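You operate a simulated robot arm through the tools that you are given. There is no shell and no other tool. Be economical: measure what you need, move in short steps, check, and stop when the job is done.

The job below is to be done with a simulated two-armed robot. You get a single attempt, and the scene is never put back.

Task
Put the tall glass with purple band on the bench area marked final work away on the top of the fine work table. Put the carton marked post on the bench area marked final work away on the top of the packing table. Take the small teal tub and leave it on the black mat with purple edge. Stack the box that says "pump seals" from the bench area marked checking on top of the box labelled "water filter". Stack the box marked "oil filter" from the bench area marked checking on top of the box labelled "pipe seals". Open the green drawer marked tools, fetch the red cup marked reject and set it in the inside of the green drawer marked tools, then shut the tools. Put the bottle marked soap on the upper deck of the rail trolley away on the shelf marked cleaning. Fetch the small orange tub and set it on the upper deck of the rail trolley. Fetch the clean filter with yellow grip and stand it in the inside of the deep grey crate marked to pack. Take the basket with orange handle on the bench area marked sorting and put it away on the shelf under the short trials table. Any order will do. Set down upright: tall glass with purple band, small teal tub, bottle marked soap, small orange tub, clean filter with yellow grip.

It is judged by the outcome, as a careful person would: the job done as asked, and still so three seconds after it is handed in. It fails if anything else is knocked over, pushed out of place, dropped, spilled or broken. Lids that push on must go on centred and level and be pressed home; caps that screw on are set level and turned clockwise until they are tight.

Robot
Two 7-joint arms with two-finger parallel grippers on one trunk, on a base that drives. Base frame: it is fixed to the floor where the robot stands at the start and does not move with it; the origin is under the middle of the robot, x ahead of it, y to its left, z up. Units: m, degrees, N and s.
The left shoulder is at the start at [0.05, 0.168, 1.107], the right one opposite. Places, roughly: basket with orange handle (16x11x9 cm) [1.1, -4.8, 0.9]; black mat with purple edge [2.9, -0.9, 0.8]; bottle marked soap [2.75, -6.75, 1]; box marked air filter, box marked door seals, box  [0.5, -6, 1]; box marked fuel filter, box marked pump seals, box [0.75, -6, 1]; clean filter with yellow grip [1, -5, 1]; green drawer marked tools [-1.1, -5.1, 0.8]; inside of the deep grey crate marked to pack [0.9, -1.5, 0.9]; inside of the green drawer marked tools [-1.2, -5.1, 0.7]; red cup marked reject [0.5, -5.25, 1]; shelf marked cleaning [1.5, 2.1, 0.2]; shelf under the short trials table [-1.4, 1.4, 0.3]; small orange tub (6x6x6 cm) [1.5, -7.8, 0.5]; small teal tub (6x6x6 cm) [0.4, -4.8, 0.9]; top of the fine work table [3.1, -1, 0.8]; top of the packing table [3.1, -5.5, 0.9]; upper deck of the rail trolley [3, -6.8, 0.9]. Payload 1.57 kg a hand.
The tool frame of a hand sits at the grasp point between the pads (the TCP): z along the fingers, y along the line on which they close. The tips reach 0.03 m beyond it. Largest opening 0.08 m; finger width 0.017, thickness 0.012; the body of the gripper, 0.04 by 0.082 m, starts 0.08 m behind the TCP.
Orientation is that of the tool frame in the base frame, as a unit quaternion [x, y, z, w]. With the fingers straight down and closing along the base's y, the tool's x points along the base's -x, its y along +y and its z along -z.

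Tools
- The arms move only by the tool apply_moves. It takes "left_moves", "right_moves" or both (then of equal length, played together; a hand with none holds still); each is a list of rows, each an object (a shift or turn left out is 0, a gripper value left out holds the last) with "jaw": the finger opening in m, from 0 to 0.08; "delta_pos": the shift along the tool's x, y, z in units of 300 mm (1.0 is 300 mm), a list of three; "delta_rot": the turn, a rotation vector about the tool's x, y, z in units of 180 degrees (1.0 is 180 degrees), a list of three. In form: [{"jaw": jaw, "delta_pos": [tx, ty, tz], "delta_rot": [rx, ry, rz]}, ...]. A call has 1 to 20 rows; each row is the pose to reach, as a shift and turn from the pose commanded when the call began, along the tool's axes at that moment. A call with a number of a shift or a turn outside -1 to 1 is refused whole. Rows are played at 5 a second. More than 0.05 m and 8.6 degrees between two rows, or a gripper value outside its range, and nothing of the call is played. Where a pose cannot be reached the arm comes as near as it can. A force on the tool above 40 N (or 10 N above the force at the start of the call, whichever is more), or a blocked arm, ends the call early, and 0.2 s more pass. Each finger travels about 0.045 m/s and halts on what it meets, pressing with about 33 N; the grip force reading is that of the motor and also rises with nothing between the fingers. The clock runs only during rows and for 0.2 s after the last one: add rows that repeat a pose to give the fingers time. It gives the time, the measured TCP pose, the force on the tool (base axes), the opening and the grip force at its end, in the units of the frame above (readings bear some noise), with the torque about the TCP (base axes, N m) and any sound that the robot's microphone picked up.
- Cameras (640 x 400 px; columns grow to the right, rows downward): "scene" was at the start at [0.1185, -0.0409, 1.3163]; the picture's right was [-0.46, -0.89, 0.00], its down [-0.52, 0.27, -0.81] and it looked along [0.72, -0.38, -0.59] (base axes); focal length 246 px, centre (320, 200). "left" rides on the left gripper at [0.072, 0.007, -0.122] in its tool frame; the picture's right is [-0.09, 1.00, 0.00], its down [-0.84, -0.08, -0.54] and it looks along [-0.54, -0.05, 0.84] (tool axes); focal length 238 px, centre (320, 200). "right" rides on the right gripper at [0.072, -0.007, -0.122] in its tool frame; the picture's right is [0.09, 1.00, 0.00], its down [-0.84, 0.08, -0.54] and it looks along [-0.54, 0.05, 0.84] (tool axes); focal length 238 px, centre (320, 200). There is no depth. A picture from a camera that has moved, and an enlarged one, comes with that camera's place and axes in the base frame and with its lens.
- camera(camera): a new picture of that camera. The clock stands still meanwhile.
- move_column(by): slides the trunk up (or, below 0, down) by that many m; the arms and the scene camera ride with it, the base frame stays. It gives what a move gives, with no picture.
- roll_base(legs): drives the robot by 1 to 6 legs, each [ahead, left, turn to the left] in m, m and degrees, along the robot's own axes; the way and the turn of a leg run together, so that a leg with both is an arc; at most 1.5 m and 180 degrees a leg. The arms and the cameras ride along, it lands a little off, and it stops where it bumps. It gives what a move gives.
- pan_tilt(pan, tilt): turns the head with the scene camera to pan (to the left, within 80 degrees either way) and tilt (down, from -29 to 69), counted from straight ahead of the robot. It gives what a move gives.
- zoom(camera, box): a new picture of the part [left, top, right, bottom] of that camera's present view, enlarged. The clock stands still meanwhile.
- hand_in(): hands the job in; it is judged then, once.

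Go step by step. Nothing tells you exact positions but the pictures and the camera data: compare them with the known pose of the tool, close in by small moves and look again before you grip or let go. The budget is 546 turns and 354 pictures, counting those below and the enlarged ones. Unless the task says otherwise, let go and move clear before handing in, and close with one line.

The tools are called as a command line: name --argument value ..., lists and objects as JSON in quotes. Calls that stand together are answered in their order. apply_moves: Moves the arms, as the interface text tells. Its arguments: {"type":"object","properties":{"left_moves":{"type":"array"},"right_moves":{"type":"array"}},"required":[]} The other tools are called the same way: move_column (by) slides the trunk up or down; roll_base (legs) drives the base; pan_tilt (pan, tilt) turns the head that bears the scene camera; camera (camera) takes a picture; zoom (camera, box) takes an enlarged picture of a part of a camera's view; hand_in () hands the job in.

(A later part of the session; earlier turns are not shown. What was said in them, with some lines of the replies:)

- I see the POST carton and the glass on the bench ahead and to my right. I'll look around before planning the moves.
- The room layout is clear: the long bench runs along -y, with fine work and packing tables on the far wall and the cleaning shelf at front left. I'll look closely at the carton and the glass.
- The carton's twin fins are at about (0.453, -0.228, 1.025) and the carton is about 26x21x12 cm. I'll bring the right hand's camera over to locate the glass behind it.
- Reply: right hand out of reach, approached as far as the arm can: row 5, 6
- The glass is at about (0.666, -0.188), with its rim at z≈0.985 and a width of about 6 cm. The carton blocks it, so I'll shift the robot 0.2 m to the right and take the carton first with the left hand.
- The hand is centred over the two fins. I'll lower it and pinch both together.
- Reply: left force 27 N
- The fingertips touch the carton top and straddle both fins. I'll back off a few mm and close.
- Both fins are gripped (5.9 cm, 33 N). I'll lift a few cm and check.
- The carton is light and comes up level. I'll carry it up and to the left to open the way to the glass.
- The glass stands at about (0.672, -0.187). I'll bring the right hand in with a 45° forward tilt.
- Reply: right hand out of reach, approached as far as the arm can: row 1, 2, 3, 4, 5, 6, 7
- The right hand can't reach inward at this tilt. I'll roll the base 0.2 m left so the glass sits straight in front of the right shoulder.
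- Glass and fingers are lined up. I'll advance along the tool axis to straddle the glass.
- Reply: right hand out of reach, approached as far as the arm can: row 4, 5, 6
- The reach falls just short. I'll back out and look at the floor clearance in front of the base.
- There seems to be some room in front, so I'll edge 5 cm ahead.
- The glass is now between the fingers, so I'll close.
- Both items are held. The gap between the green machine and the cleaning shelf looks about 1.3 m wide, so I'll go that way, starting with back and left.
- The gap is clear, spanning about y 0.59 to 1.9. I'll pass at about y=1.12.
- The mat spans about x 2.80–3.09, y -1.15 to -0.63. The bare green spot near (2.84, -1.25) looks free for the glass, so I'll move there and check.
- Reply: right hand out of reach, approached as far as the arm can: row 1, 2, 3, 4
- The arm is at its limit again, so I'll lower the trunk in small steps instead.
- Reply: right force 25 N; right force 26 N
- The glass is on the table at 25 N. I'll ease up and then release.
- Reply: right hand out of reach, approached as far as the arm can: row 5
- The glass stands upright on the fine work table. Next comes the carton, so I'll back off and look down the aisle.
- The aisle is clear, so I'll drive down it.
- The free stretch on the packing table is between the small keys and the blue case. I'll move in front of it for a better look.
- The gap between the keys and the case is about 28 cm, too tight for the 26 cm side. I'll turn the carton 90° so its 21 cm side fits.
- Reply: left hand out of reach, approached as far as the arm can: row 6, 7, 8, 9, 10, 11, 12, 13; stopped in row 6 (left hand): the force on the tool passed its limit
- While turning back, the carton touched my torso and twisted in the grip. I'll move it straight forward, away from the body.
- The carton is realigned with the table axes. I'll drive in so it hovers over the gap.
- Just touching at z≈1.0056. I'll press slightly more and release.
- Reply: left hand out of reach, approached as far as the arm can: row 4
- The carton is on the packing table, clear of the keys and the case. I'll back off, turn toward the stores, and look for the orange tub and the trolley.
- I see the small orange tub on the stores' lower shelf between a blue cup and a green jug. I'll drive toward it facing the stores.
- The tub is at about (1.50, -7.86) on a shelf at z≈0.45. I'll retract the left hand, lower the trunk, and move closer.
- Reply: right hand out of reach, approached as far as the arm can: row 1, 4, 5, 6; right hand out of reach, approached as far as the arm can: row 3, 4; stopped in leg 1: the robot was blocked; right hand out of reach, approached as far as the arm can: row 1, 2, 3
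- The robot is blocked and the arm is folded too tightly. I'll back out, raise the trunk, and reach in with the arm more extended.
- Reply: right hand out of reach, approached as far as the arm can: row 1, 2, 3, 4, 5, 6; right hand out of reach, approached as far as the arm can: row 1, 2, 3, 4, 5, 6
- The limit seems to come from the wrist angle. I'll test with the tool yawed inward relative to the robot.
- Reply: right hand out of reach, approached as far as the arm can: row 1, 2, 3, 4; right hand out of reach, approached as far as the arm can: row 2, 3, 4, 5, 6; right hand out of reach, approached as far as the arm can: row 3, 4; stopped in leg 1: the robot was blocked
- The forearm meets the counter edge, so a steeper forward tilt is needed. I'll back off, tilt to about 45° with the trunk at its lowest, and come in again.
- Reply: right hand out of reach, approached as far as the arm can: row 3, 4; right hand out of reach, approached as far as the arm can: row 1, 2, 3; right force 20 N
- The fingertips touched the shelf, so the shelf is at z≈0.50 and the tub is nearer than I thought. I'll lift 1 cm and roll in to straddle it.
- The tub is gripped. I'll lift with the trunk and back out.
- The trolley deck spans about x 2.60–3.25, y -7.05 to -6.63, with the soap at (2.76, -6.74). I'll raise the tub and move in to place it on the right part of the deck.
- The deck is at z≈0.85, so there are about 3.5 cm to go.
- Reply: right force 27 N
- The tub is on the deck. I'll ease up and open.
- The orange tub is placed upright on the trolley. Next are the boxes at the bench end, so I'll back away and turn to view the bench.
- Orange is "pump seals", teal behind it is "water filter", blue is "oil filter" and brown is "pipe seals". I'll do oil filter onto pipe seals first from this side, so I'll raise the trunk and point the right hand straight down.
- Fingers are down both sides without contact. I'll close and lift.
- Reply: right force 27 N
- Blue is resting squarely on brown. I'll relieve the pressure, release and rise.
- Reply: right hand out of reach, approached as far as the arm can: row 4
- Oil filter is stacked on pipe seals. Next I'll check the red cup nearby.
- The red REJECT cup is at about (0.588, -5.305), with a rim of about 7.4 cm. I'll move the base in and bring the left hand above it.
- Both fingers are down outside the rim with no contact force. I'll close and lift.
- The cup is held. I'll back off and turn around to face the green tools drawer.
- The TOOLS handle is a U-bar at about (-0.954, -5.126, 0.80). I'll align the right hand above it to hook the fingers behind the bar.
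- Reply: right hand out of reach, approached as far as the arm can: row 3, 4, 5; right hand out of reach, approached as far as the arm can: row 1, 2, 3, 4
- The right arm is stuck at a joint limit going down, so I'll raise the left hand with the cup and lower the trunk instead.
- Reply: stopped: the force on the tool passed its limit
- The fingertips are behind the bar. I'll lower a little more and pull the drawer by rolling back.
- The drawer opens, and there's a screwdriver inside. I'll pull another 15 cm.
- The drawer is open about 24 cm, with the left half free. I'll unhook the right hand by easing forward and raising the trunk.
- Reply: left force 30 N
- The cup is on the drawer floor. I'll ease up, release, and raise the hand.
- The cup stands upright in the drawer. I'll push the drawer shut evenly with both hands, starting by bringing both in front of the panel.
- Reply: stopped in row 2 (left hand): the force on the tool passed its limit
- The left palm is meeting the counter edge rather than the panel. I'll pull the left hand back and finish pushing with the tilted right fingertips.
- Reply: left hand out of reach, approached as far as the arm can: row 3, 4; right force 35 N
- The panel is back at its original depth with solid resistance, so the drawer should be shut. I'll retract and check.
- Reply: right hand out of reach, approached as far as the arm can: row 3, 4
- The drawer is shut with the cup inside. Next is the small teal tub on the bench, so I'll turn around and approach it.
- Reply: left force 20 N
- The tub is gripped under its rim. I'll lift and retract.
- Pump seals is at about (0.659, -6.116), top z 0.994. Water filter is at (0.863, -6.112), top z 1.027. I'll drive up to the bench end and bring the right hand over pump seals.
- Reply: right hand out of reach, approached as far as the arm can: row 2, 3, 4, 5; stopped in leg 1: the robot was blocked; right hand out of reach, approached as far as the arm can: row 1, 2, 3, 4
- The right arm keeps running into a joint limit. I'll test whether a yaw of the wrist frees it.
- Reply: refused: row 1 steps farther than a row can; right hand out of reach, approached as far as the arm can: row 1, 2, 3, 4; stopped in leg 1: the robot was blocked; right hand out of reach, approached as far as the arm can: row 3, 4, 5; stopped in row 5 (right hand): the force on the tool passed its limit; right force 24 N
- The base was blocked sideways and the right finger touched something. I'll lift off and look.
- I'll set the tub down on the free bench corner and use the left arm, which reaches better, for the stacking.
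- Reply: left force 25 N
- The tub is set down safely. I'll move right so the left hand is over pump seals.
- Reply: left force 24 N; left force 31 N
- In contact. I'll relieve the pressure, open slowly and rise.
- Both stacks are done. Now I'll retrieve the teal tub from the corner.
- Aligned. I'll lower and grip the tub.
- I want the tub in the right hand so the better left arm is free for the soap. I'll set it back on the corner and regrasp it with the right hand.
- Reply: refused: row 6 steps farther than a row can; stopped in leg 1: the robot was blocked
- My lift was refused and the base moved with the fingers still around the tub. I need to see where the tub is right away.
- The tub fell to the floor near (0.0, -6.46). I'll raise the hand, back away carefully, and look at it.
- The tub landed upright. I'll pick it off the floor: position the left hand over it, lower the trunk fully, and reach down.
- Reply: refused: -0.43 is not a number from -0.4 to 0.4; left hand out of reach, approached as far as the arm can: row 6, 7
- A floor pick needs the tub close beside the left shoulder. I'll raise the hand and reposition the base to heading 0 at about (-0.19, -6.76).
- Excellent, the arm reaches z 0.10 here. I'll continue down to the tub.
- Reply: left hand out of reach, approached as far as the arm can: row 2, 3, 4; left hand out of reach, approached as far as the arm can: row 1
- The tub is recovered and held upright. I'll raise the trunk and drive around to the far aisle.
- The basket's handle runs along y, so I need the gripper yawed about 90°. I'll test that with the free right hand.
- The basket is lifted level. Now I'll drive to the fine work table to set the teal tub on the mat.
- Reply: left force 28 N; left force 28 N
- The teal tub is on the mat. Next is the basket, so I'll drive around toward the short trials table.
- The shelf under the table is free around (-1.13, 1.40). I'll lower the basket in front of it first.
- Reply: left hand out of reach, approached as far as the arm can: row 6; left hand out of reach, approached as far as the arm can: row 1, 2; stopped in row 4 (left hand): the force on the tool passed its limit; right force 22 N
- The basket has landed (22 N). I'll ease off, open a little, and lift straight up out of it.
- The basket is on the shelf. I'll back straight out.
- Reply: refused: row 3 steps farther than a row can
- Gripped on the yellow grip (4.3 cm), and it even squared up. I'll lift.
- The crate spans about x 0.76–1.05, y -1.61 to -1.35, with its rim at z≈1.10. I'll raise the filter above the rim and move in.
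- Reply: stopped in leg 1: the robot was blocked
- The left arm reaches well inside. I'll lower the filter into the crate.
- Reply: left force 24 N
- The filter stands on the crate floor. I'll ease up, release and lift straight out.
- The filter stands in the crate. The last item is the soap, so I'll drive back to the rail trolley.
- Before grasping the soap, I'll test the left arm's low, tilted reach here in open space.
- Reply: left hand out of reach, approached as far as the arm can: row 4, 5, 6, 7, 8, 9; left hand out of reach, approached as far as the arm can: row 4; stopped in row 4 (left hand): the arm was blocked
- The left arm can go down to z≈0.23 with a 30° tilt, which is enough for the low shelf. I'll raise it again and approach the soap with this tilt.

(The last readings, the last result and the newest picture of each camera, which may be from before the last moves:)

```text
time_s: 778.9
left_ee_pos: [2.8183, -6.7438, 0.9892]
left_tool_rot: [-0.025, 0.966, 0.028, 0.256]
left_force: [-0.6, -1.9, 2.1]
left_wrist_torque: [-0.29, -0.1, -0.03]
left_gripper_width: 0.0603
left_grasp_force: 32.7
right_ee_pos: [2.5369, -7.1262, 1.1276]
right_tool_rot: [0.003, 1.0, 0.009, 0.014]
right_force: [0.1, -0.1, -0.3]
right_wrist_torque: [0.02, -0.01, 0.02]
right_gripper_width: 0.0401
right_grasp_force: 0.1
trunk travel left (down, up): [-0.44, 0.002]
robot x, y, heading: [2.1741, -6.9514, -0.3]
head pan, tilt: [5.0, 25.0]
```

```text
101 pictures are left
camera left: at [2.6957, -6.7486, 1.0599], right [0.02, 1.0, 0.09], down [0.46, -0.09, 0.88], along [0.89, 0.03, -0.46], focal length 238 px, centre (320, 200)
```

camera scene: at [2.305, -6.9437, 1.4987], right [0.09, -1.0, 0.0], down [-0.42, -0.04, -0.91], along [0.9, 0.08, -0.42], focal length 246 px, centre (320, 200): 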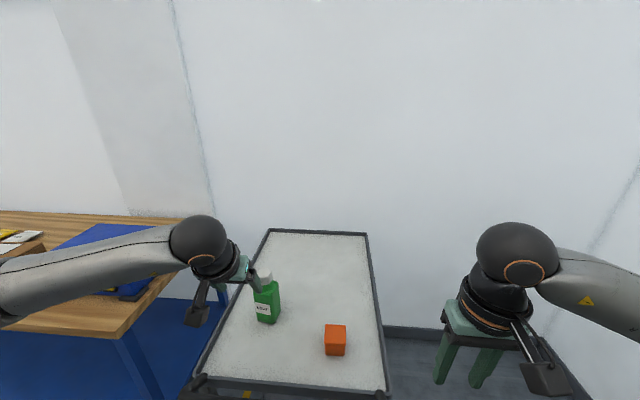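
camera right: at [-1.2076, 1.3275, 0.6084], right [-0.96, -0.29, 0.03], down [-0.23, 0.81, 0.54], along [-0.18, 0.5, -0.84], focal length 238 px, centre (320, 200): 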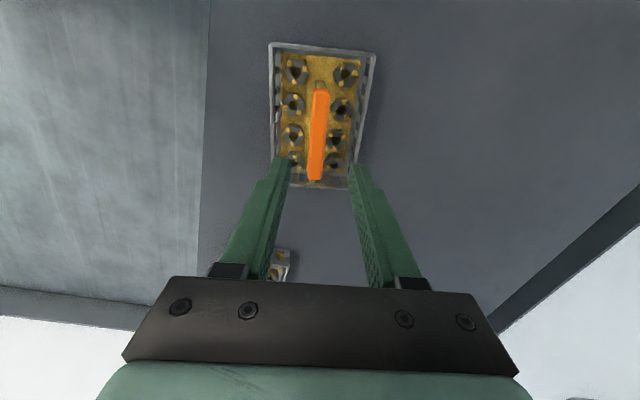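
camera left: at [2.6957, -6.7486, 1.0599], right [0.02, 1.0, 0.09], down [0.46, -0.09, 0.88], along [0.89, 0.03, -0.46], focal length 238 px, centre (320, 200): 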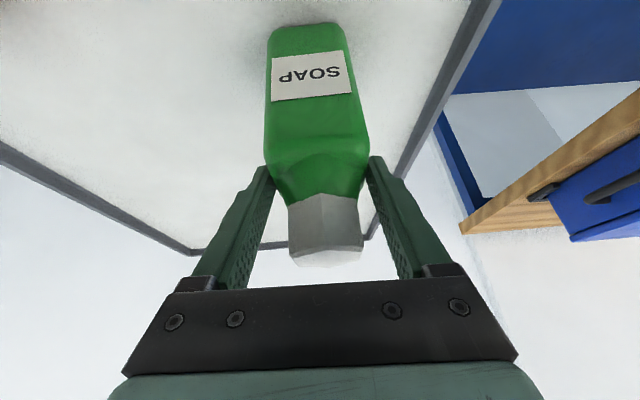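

The grip is at the fingertips near the shoulder. I'll lift gently and check that it holds.

move_column --by 0.002

apply_moves --left_moves '[{"delta_pos": [-0.025, 0, -0.043]}, {"delta_pos": [-0.05, 0, -0.087]}, {"delta_pos": [-0.1, 0, -0.17]}, {"delta_pos": [-0.16, 0, -0.28]}, {"delta_pos": [-0.16, 0, -0.28]}]'

camera --camera "left"

zoom --camera "scene" --box '[180, 170, 360, 340]'

```text
time_s: 779.4
left_ee_pos: [2.8185, -6.7436, 0.9898]
left_tool_rot: [-0.025, 0.966, 0.03, 0.254]
left_force: [0.1, -0.1, -1.4]
left_wrist_torque: [-0.1, 0.03, -0.02]
left_gripper_width: 0.0597
left_grasp_force: 33.3
right_ee_pos: [2.536, -7.1255, 1.13]
right_tool_rot: [0.004, 1.0, 0.009, 0.013]
right_force: [-0.1, 0.4, -2.0]
right_wrist_torque: [0.05, -0.01, -0.01]
right_gripper_width: 0.0399
right_grasp_force: 0.1
trunk travel left (down, up): [-0.442, 0.0]
robot x, y, heading: [2.1715, -6.9509, -0.3]
head pan, tilt: [5.0, 25.0]
```

```text
time_s: 780.6
left_ee_pos: [2.821, -6.7474, 1.0849]
left_tool_rot: [-0.025, 0.966, 0.028, 0.255]
left_force: [0.4, 0.2, -3.4]
left_wrist_torque: [-0.02, 0.0, 0.05]
left_gripper_width: 0.0595
left_grasp_force: 32.6
right_ee_pos: [2.5375, -7.125, 1.1295]
right_tool_rot: [0.004, 1.0, 0.008, 0.013]
right_force: [0.5, -0.1, 0.9]
right_wrist_torque: [-0.01, -0.02, -0.02]
right_gripper_width: 0.0401
right_grasp_force: 0.1
trunk travel left (down, up): [-0.442, 0.0]
robot x, y, heading: [2.1735, -6.9505, -0.1]
head pan, tilt: [5.0, 25.0]
```

```text
100 pictures are left
camera left: at [2.6984, -6.7521, 1.1566], right [0.02, 1.0, 0.09], down [0.47, -0.09, 0.88], along [0.88, 0.03, -0.47], focal length 238 px, centre (320, 200)
```

left: 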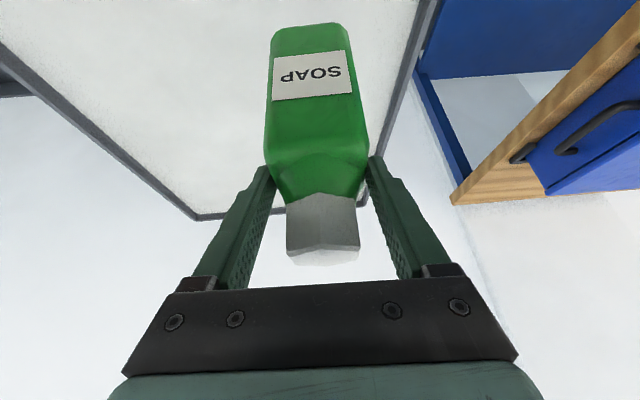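

```text
2.35 times, centred on (270, 255) of scene
camera zoom: at [2.3052, -6.9433, 1.5007], right [0.09, -1.0, 0.0], down [-0.42, -0.04, -0.91], along [0.9, 0.08, -0.42], focal length 579 px, centre (438, 71)
```

zoom: 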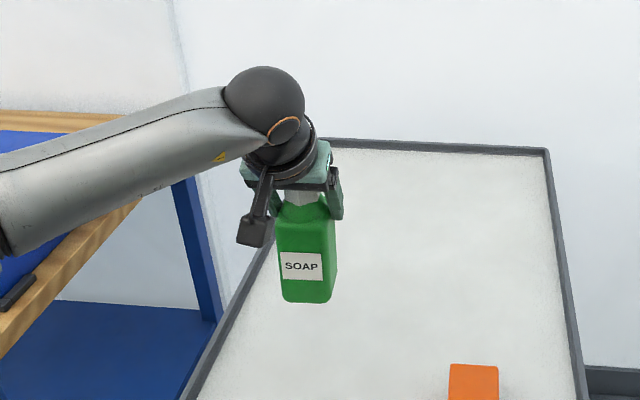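

The bottle is held upright. I'll raise it clear of the trolley handle, back away, and drive to the cleaning shelf.

apply_moves --left_moves '[{"delta_pos": [-0.045, 0, -0.08]}, {"delta_pos": [-0.09, 0, -0.16]}, {"delta_pos": [-0.13, 0, -0.23]}, {"delta_pos": [-0.1, 0, -0.28]}, {"delta_pos": [-0.06, 0, -0.33]}, {"delta_pos": [-0.06, 0, -0.33]}]'

roll_base --legs '[[-0.42, 0, 0], [0, 1.4, 0], [0, 1.4, 0], [0, 1.4, 0]]'

camera --camera "left"

```text
time_s: 782.0
left_ee_pos: [2.7857, -6.7529, 1.1818]
left_tool_rot: [-0.025, 0.966, 0.028, 0.255]
left_force: [-0.2, -0.6, -3.8]
left_wrist_torque: [-0.02, 0.01, 0.01]
left_gripper_width: 0.0595
left_grasp_force: 33.0
right_ee_pos: [2.5368, -7.1251, 1.1285]
right_tool_rot: [0.004, 1.0, 0.009, 0.013]
right_force: [-0.8, -0.1, -0.4]
right_wrist_torque: [0.01, 0.03, -0.03]
right_gripper_width: 0.04
right_grasp_force: 0.2
trunk travel left (down, up): [-0.442, 0.0]
robot x, y, heading: [2.1712, -6.9548, -0.1]
head pan, tilt: [5.0, 25.0]
```

```text
time_s: 804.2
left_ee_pos: [2.219, -2.5403, 1.1823]
left_tool_rot: [-0.063, 0.964, 0.039, 0.255]
left_force: [1.7, 0.7, -3.3]
left_wrist_torque: [0.01, 0.03, 0.03]
left_gripper_width: 0.0596
left_grasp_force: 33.1
right_ee_pos: [1.999, -2.9316, 1.1286]
right_tool_rot: [-0.035, 0.999, 0.008, 0.012]
right_force: [-0.2, 0.6, 0.0]
right_wrist_torque: [0.0, 0.02, 0.01]
right_gripper_width: 0.04
right_grasp_force: 0.0
trunk travel left (down, up): [-0.442, 0.0]
robot x, y, heading: [1.6227, -2.784, 4.3]
head pan, tilt: [5.0, 25.0]
```

```text
98 pictures are left
camera left: at [2.0961, -2.5542, 1.2529], right [-0.06, 0.99, 0.09], down [0.47, -0.05, 0.88], along [0.88, 0.09, -0.46], focal length 238 px, centre (320, 200)
```

left: 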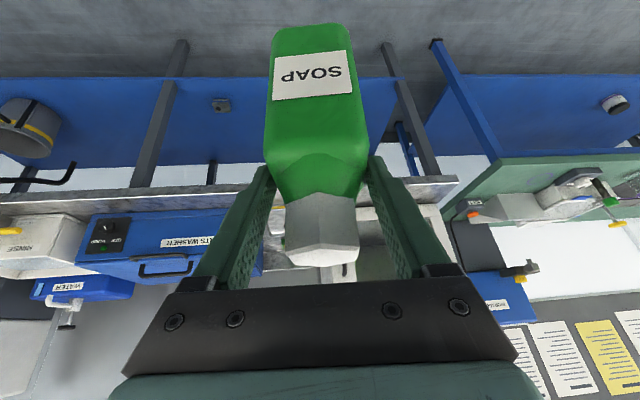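

roll_base --legs '[[0, 0, -4.3], [0.25, 1.4, 0], [0, 1.4, 0], [0, 0.9, 0], [0, 0, 45], [0, 0, 45]]'

pan_tilt --pan 0 --tilt 30

camera --camera "scene"

```text
time_s: 826.8
left_ee_pos: [1.7816, 1.5407, 1.1827]
left_tool_rot: [0.691, -0.676, -0.198, -0.163]
left_force: [0.5, -0.3, -3.3]
left_wrist_torque: [0.0, -0.01, -0.01]
left_gripper_width: 0.0594
left_grasp_force: 32.9
right_ee_pos: [2.1461, 1.2811, 1.128]
right_tool_rot: [-0.693, 0.721, 0.015, 0.005]
right_force: [0.2, -0.3, 0.1]
right_wrist_torque: [-0.01, 0.02, 0.0]
right_gripper_width: 0.0401
right_grasp_force: 0.1
trunk travel left (down, up): [-0.442, 0.0]
robot x, y, heading: [1.9582, 0.9188, 87.9]
head pan, tilt: [5.0, 25.0]
```

```text
time_s: 827.5
left_ee_pos: [1.7824, 1.5421, 1.1819]
left_tool_rot: [0.69, -0.677, -0.198, -0.163]
left_force: [-0.1, 0.2, -3.4]
left_wrist_torque: [-0.02, -0.02, 0.02]
left_gripper_width: 0.0596
left_grasp_force: 33.0
right_ee_pos: [2.1457, 1.2816, 1.1286]
right_tool_rot: [-0.693, 0.721, 0.016, 0.004]
right_force: [-0.7, -0.3, 0.3]
right_wrist_torque: [0.0, -0.03, 0.03]
right_gripper_width: 0.0398
right_grasp_force: 0.0
trunk travel left (down, up): [-0.442, 0.0]
robot x, y, heading: [1.9574, 0.9227, 88.1]
head pan, tilt: [0.0, 30.0]
```

```text
97 pictures are left
camera scene: at [1.9653, 1.0521, 1.4928], right [1.0, -0.03, 0.0], down [-0.02, -0.5, -0.87], along [0.03, 0.87, -0.5], focal length 246 px, centre (320, 200)
```

scene: 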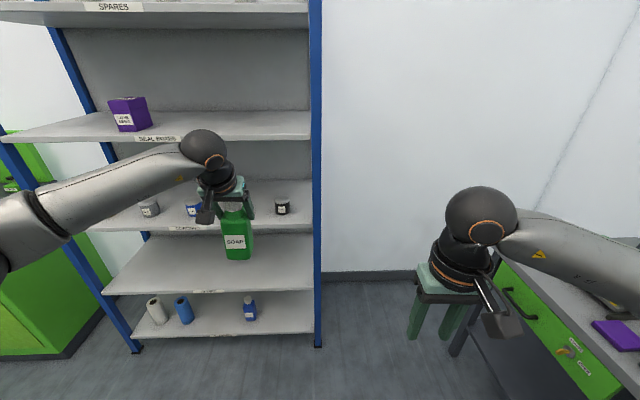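

zoom --camera "scene" --box '[100, 200, 330, 350]'

```text
2.67 times, centred on (215, 275) of scene
camera zoom: at [1.9653, 1.0521, 1.4928], right [1.0, -0.03, 0.0], down [-0.02, -0.5, -0.87], along [0.03, 0.87, -0.5], focal length 656 px, centre (600, 0)
```

zoom: 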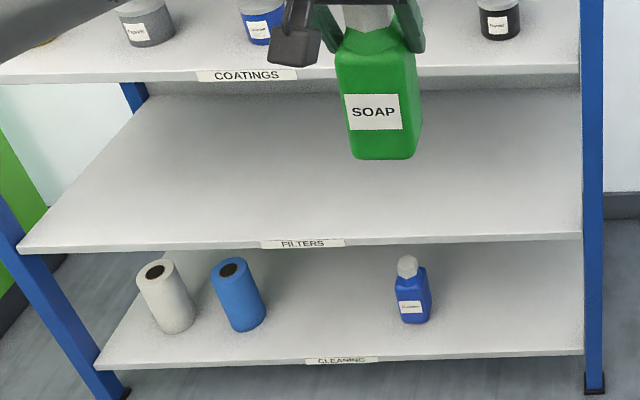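

The bottom shelf is marked CLEANING at z≈0.15. A free section lies around x 1.78, right of the blue bottle. I'll lower the trunk and arm in front of it.

move_column --by -0.4

apply_moves --left_moves '[{"delta_pos": [0.09, 0, 0.07]}, {"delta_pos": [0.18, 0, 0.14]}, {"delta_pos": [0.27, 0, 0.21]}, {"delta_pos": [0.36, 0, 0.28]}, {"delta_pos": [0.45, 0, 0.35]}, {"delta_pos": [0.54, 0, 0.42]}, {"delta_pos": [0.62, 0, 0.49]}, {"delta_pos": [0.7, 0, 0.56]}]'

apply_moves --left_moves '[{"delta_pos": [0.05, 0, 0.1]}, {"delta_pos": [0.1, 0, 0.2]}, {"delta_pos": [0.16, 0, 0.3]}, {"delta_pos": [0.22, 0, 0.4]}, {"delta_pos": [0.25, 0, 0.48]}]'

camera --camera "scene"

```text
time_s: 831.3
left_ee_pos: [1.7824, 1.5406, 0.7812]
left_tool_rot: [0.691, -0.676, -0.197, -0.163]
left_force: [-0.1, -0.2, -4.0]
left_wrist_torque: [-0.01, -0.02, 0.02]
left_gripper_width: 0.0599
left_grasp_force: 32.9
right_ee_pos: [2.1465, 1.2811, 0.7297]
right_tool_rot: [-0.693, 0.721, 0.016, 0.004]
right_force: [0.1, 1.2, -0.1]
right_wrist_torque: [-0.01, 0.0, 0.0]
right_gripper_width: 0.0402
right_grasp_force: 0.1
trunk travel left (down, up): [-0.042, 0.4]
robot x, y, heading: [1.9633, 0.9211, 88.2]
head pan, tilt: [0.0, 30.0]
```

```text
time_s: 833.1
left_ee_pos: [1.7754, 1.4398, 0.5311]
left_tool_rot: [0.69, -0.676, -0.199, -0.164]
left_force: [-0.7, -0.5, -3.3]
left_wrist_torque: [-0.06, -0.02, -0.03]
left_gripper_width: 0.0594
left_grasp_force: 33.4
right_ee_pos: [2.1454, 1.281, 0.7303]
right_tool_rot: [-0.693, 0.72, 0.015, 0.004]
right_force: [-0.3, 0.3, -0.1]
right_wrist_torque: [0.0, 0.02, -0.03]
right_gripper_width: 0.04
right_grasp_force: 0.0
trunk travel left (down, up): [-0.042, 0.4]
robot x, y, heading: [1.96, 0.9212, 88.0]
head pan, tilt: [0.0, 30.0]
```

```text
time_s: 834.3
left_ee_pos: [1.7649, 1.4485, 0.3717]
left_tool_rot: [0.69, -0.676, -0.199, -0.164]
left_force: [0.5, -0.6, -3.8]
left_wrist_torque: [-0.03, 0.0, -0.02]
left_gripper_width: 0.0593
left_grasp_force: 32.9
right_ee_pos: [2.1465, 1.2809, 0.7288]
right_tool_rot: [-0.692, 0.722, 0.016, 0.003]
right_force: [-0.3, -1.2, 0.2]
right_wrist_torque: [-0.02, 0.0, 0.03]
right_gripper_width: 0.04
right_grasp_force: 0.1
trunk travel left (down, up): [-0.042, 0.4]
robot x, y, heading: [1.9586, 0.9241, 88.0]
head pan, tilt: [0.0, 30.0]
```

```text
95 pictures are left
camera scene: at [1.9653, 1.0519, 1.0928], right [1.0, -0.03, 0.0], down [-0.02, -0.5, -0.87], along [0.03, 0.87, -0.5], focal length 246 px, centre (320, 200)
```

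scene: 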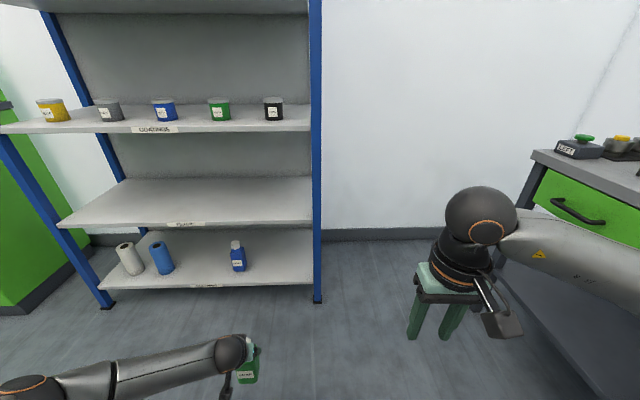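

apply_moves --left_moves '[{"delta_pos": [0.045, 0, 0.08]}, {"delta_pos": [0.09, 0, 0.16]}, {"delta_pos": [0.09, 0, 0.16]}]'

roll_base --legs '[[0.33, 0, 0]]'

camera --camera "left"

camera --camera "scene"

```text
time_s: 835.1
left_ee_pos: [1.7627, 1.4474, 0.3141]
left_tool_rot: [0.69, -0.677, -0.198, -0.164]
left_force: [0.3, 0.5, -3.7]
left_wrist_torque: [0.02, -0.03, 0.03]
left_gripper_width: 0.0594
left_grasp_force: 33.0
right_ee_pos: [2.1459, 1.2805, 0.7294]
right_tool_rot: [-0.693, 0.721, 0.016, 0.004]
right_force: [0.5, 0.5, 0.0]
right_wrist_torque: [-0.03, 0.01, 0.02]
right_gripper_width: 0.0399
right_grasp_force: 0.0
trunk travel left (down, up): [-0.042, 0.4]
robot x, y, heading: [1.9594, 0.9193, 88.3]
head pan, tilt: [0.0, 30.0]
```

```text
time_s: 837.3
left_ee_pos: [1.7652, 1.7756, 0.3156]
left_tool_rot: [0.694, -0.673, -0.199, -0.162]
left_force: [0.4, 0.1, -3.4]
left_wrist_torque: [0.0, -0.03, -0.01]
left_gripper_width: 0.0597
left_grasp_force: 33.2
right_ee_pos: [2.1505, 1.6138, 0.7289]
right_tool_rot: [-0.697, 0.717, 0.016, 0.003]
right_force: [-0.5, -0.1, 0.2]
right_wrist_torque: [0.01, 0.02, 0.0]
right_gripper_width: 0.0397
right_grasp_force: 0.1
trunk travel left (down, up): [-0.042, 0.4]
robot x, y, heading: [1.9693, 1.2536, 88.7]
head pan, tilt: [0.0, 30.0]
```

```text
94 pictures are left
camera left: at [1.7673, 1.6532, 0.3865], right [-1.0, 0.04, 0.09], down [0.09, 0.46, 0.88], along [-0.01, 0.89, -0.46], focal length 238 px, centre (320, 200)
```

left: 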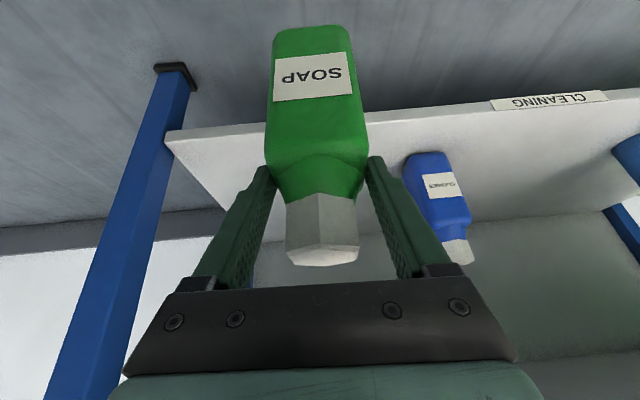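

```text
93 pictures are left
camera scene: at [1.973, 1.3831, 1.0928], right [1.0, -0.02, 0.0], down [-0.01, -0.5, -0.87], along [0.02, 0.87, -0.5], focal length 246 px, centre (320, 200)
```

scene: 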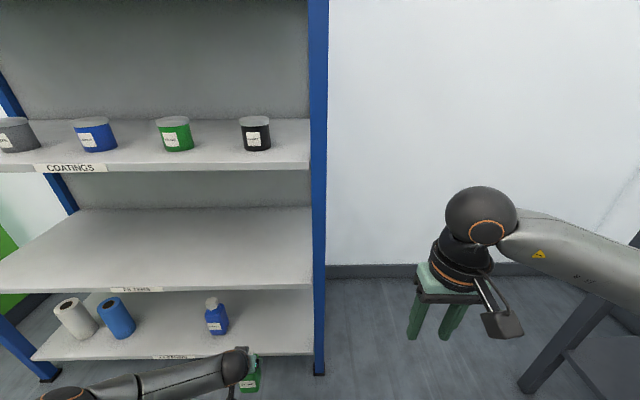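

roll_base --legs '[[0.155, 0, 0]]'

camera --camera "left"

camera --camera "scene"

```text
time_s: 838.7
left_ee_pos: [1.7678, 1.9295, 0.3156]
left_tool_rot: [0.695, -0.672, -0.199, -0.162]
left_force: [-0.3, 0.1, -3.7]
left_wrist_torque: [0.02, -0.01, 0.0]
left_gripper_width: 0.0599
left_grasp_force: 33.2
right_ee_pos: [2.1534, 1.7682, 0.7289]
right_tool_rot: [-0.698, 0.716, 0.015, 0.003]
right_force: [-0.3, 0.3, -0.1]
right_wrist_torque: [-0.03, 0.03, 0.01]
right_gripper_width: 0.0402
right_grasp_force: 0.0
trunk travel left (down, up): [-0.042, 0.4]
robot x, y, heading: [1.9745, 1.4097, 88.6]
head pan, tilt: [0.0, 30.0]
```

```text
92 pictures are left
camera left: at [1.7699, 1.8058, 0.3864], right [-1.0, 0.04, 0.09], down [0.09, 0.46, 0.88], along [-0.01, 0.89, -0.46], focal length 238 px, centre (320, 200)
```

left: 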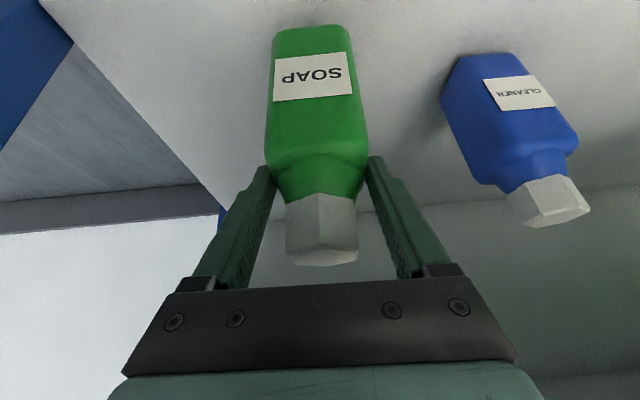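

```text
91 pictures are left
camera scene: at [1.976, 1.5362, 1.0928], right [1.0, -0.02, 0.0], down [-0.01, -0.5, -0.87], along [0.02, 0.87, -0.5], focal length 246 px, centre (320, 200)
```

scene: 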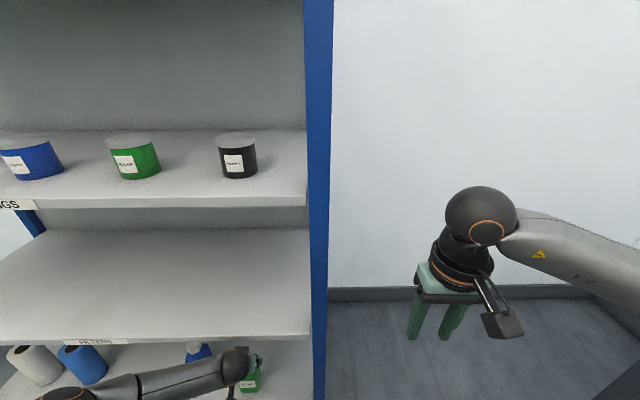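

move_column --by -0.025

move_column --by -0.008

move_column --by -0.006

```text
time_s: 839.4
left_ee_pos: [1.7679, 1.929, 0.2915]
left_tool_rot: [0.694, -0.672, -0.2, -0.163]
left_force: [0.2, 0.7, 0.4]
left_wrist_torque: [0.04, -0.13, 0.05]
left_gripper_width: 0.0596
left_grasp_force: 32.7
right_ee_pos: [2.1543, 1.7677, 0.7033]
right_tool_rot: [-0.698, 0.716, 0.016, 0.003]
right_force: [0.1, 0.2, -0.6]
right_wrist_torque: [-0.04, 0.0, 0.0]
right_gripper_width: 0.0398
right_grasp_force: 0.0
trunk travel left (down, up): [-0.017, 0.425]
robot x, y, heading: [1.9744, 1.4075, 88.8]
head pan, tilt: [0.0, 30.0]
```

```text
time_s: 840.0
left_ee_pos: [1.7677, 1.9336, 0.2881]
left_tool_rot: [0.695, -0.67, -0.203, -0.166]
left_force: [-2.8, -4.3, 32.9]
left_wrist_torque: [0.2, -0.61, -0.06]
left_gripper_width: 0.0595
left_grasp_force: 33.0
right_ee_pos: [2.1543, 1.7668, 0.6977]
right_tool_rot: [-0.698, 0.716, 0.017, 0.004]
right_force: [0.5, -0.4, 0.3]
right_wrist_torque: [0.0, 0.02, -0.04]
right_gripper_width: 0.04
right_grasp_force: 0.1
trunk travel left (down, up): [-0.009, 0.433]
robot x, y, heading: [1.9716, 1.4046, 88.6]
head pan, tilt: [0.0, 30.0]
```

```text
time_s: 840.3
left_ee_pos: [1.7682, 1.9361, 0.2875]
left_tool_rot: [0.694, -0.67, -0.202, -0.168]
left_force: [-0.7, -1.8, 12.8]
left_wrist_torque: [-0.22, -0.34, 0.01]
left_gripper_width: 0.0598
left_grasp_force: 33.1
right_ee_pos: [2.1551, 1.7671, 0.6958]
right_tool_rot: [-0.698, 0.716, 0.016, 0.005]
right_force: [0.5, 0.0, 0.3]
right_wrist_torque: [0.02, 0.02, 0.01]
right_gripper_width: 0.0401
right_grasp_force: 0.1
trunk travel left (down, up): [-0.009, 0.434]
robot x, y, heading: [1.9716, 1.4022, 89.0]
head pan, tilt: [0.0, 30.0]
stopped: the force on the tool passed its limit (the readings are from after the stop); the commanded pose is now the measured one
```

camera --camera "left"

```text
90 pictures are left
camera left: at [1.7706, 1.8104, 0.357], right [-1.0, 0.03, 0.08], down [0.09, 0.45, 0.89], along [-0.01, 0.89, -0.45], focal length 238 px, centre (320, 200)
```

left: 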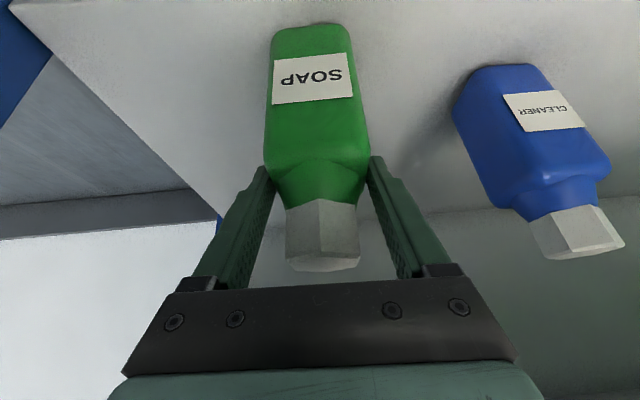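

The soap stands on the shelf. I'll ease the force and open slowly.

move_column --by 0.002

apply_moves --left_moves '[{"jaw": 0.063}, {"jaw": 0.068}, {"jaw": 0.074}, {"jaw": 0.08}, {"jaw": 0.08}]'

camera --camera "left"

```text
time_s: 840.8
left_ee_pos: [1.7691, 1.9334, 0.2878]
left_tool_rot: [0.695, -0.67, -0.201, -0.166]
left_force: [0.9, 3.0, 4.7]
left_wrist_torque: [0.63, -0.29, 0.05]
left_gripper_width: 0.0594
left_grasp_force: 32.6
right_ee_pos: [2.155, 1.7667, 0.698]
right_tool_rot: [-0.697, 0.717, 0.015, 0.003]
right_force: [-0.5, 1.0, 0.3]
right_wrist_torque: [0.04, 0.01, -0.02]
right_gripper_width: 0.04
right_grasp_force: 0.1
trunk travel left (down, up): [-0.011, 0.432]
robot x, y, heading: [1.9737, 1.4062, 89.1]
head pan, tilt: [0.0, 30.0]
```

```text
time_s: 842.0
left_ee_pos: [1.7687, 1.934, 0.2861]
left_tool_rot: [0.695, -0.671, -0.2, -0.165]
left_force: [-0.1, 0.1, -0.2]
left_wrist_torque: [0.01, -0.02, -0.03]
left_gripper_width: 0.0802
left_grasp_force: 0.1
right_ee_pos: [2.1532, 1.7669, 0.6972]
right_tool_rot: [-0.697, 0.717, 0.015, 0.004]
right_force: [0.6, 0.2, 0.3]
right_wrist_torque: [-0.01, -0.01, -0.02]
right_gripper_width: 0.0399
right_grasp_force: 0.0
trunk travel left (down, up): [-0.011, 0.432]
robot x, y, heading: [1.9736, 1.4083, 88.8]
head pan, tilt: [0.0, 30.0]
```

```text
89 pictures are left
camera left: at [1.7704, 1.8087, 0.3574], right [-1.0, 0.03, 0.09], down [0.09, 0.46, 0.88], along [-0.01, 0.89, -0.46], focal length 238 px, centre (320, 200)
```

left: 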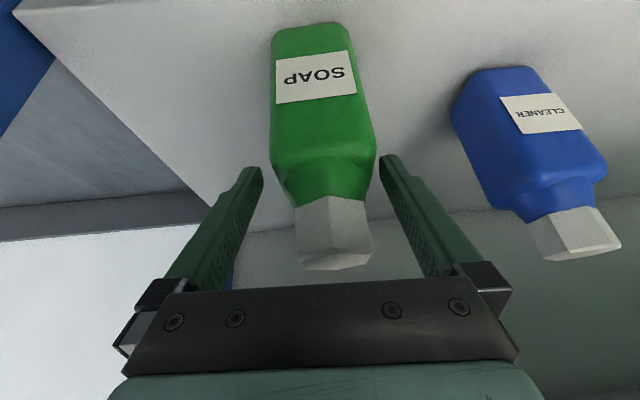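

The bottle stands free, so I'll back straight out.

roll_base --legs '[[-0.12, 0, 0]]'

camera --camera "left"

```text
time_s: 843.2
left_ee_pos: [1.7665, 1.8139, 0.2861]
left_tool_rot: [0.694, -0.671, -0.201, -0.164]
left_force: [0.1, -0.7, -0.9]
left_wrist_torque: [0.01, -0.01, 0.01]
left_gripper_width: 0.0799
left_grasp_force: 0.0
right_ee_pos: [2.1513, 1.6479, 0.6985]
right_tool_rot: [-0.697, 0.717, 0.015, 0.004]
right_force: [0.7, -0.2, -0.2]
right_wrist_torque: [-0.02, 0.0, -0.02]
right_gripper_width: 0.04
right_grasp_force: 0.2
trunk travel left (down, up): [-0.011, 0.432]
robot x, y, heading: [1.968, 1.2879, 88.9]
head pan, tilt: [0.0, 30.0]
```

```text
88 pictures are left
camera left: at [1.7684, 1.6901, 0.3574], right [-1.0, 0.04, 0.09], down [0.09, 0.46, 0.88], along [-0.01, 0.89, -0.46], focal length 238 px, centre (320, 200)
```

left: 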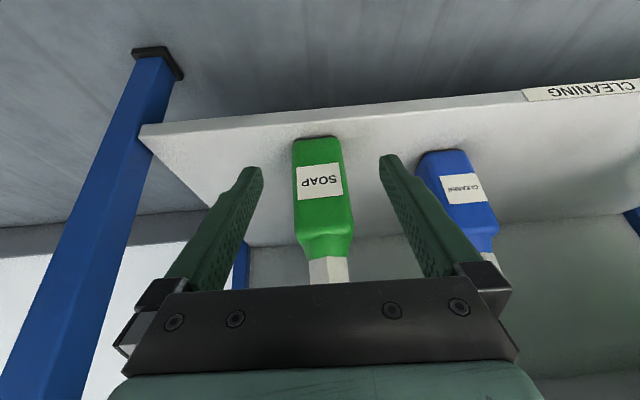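

roll_base --legs '[[-0.35, 0, 0]]'

zoom --camera "scene" --box '[60, 150, 340, 330]'

```text
time_s: 845.5
left_ee_pos: [1.761, 1.4546, 0.2857]
left_tool_rot: [0.691, -0.674, -0.2, -0.166]
left_force: [-0.1, 0.8, -1.0]
left_wrist_torque: [-0.03, 0.05, 0.01]
left_gripper_width: 0.0798
left_grasp_force: 0.1
right_ee_pos: [2.1466, 1.2863, 0.6979]
right_tool_rot: [-0.695, 0.718, 0.015, 0.003]
right_force: [0.3, 0.3, 0.2]
right_wrist_torque: [-0.02, 0.0, -0.01]
right_gripper_width: 0.04
right_grasp_force: 0.0
trunk travel left (down, up): [-0.011, 0.432]
robot x, y, heading: [1.961, 0.9297, 88.5]
head pan, tilt: [0.0, 30.0]
```

```text
2.22 times, centred on (200, 240) of scene
camera zoom: at [1.9656, 1.0568, 1.0614], right [1.0, -0.03, 0.0], down [-0.01, -0.5, -0.87], along [0.02, 0.87, -0.5], focal length 546 px, centre (587, 111)
```

zoom: 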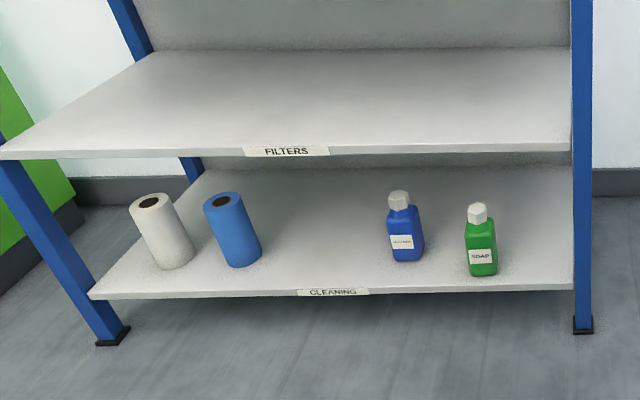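

The soap stands upright on the CLEANING shelf and the other nine placements were done earlier, so I'm handing in.

hand_in

```text
The job is handed in.
```

All ten placements were done and handed in. One mishap on the way: I dragged the small teal tub off the bench and it fell to the floor, but it landed upright and now stands on the black mat with purple edge.
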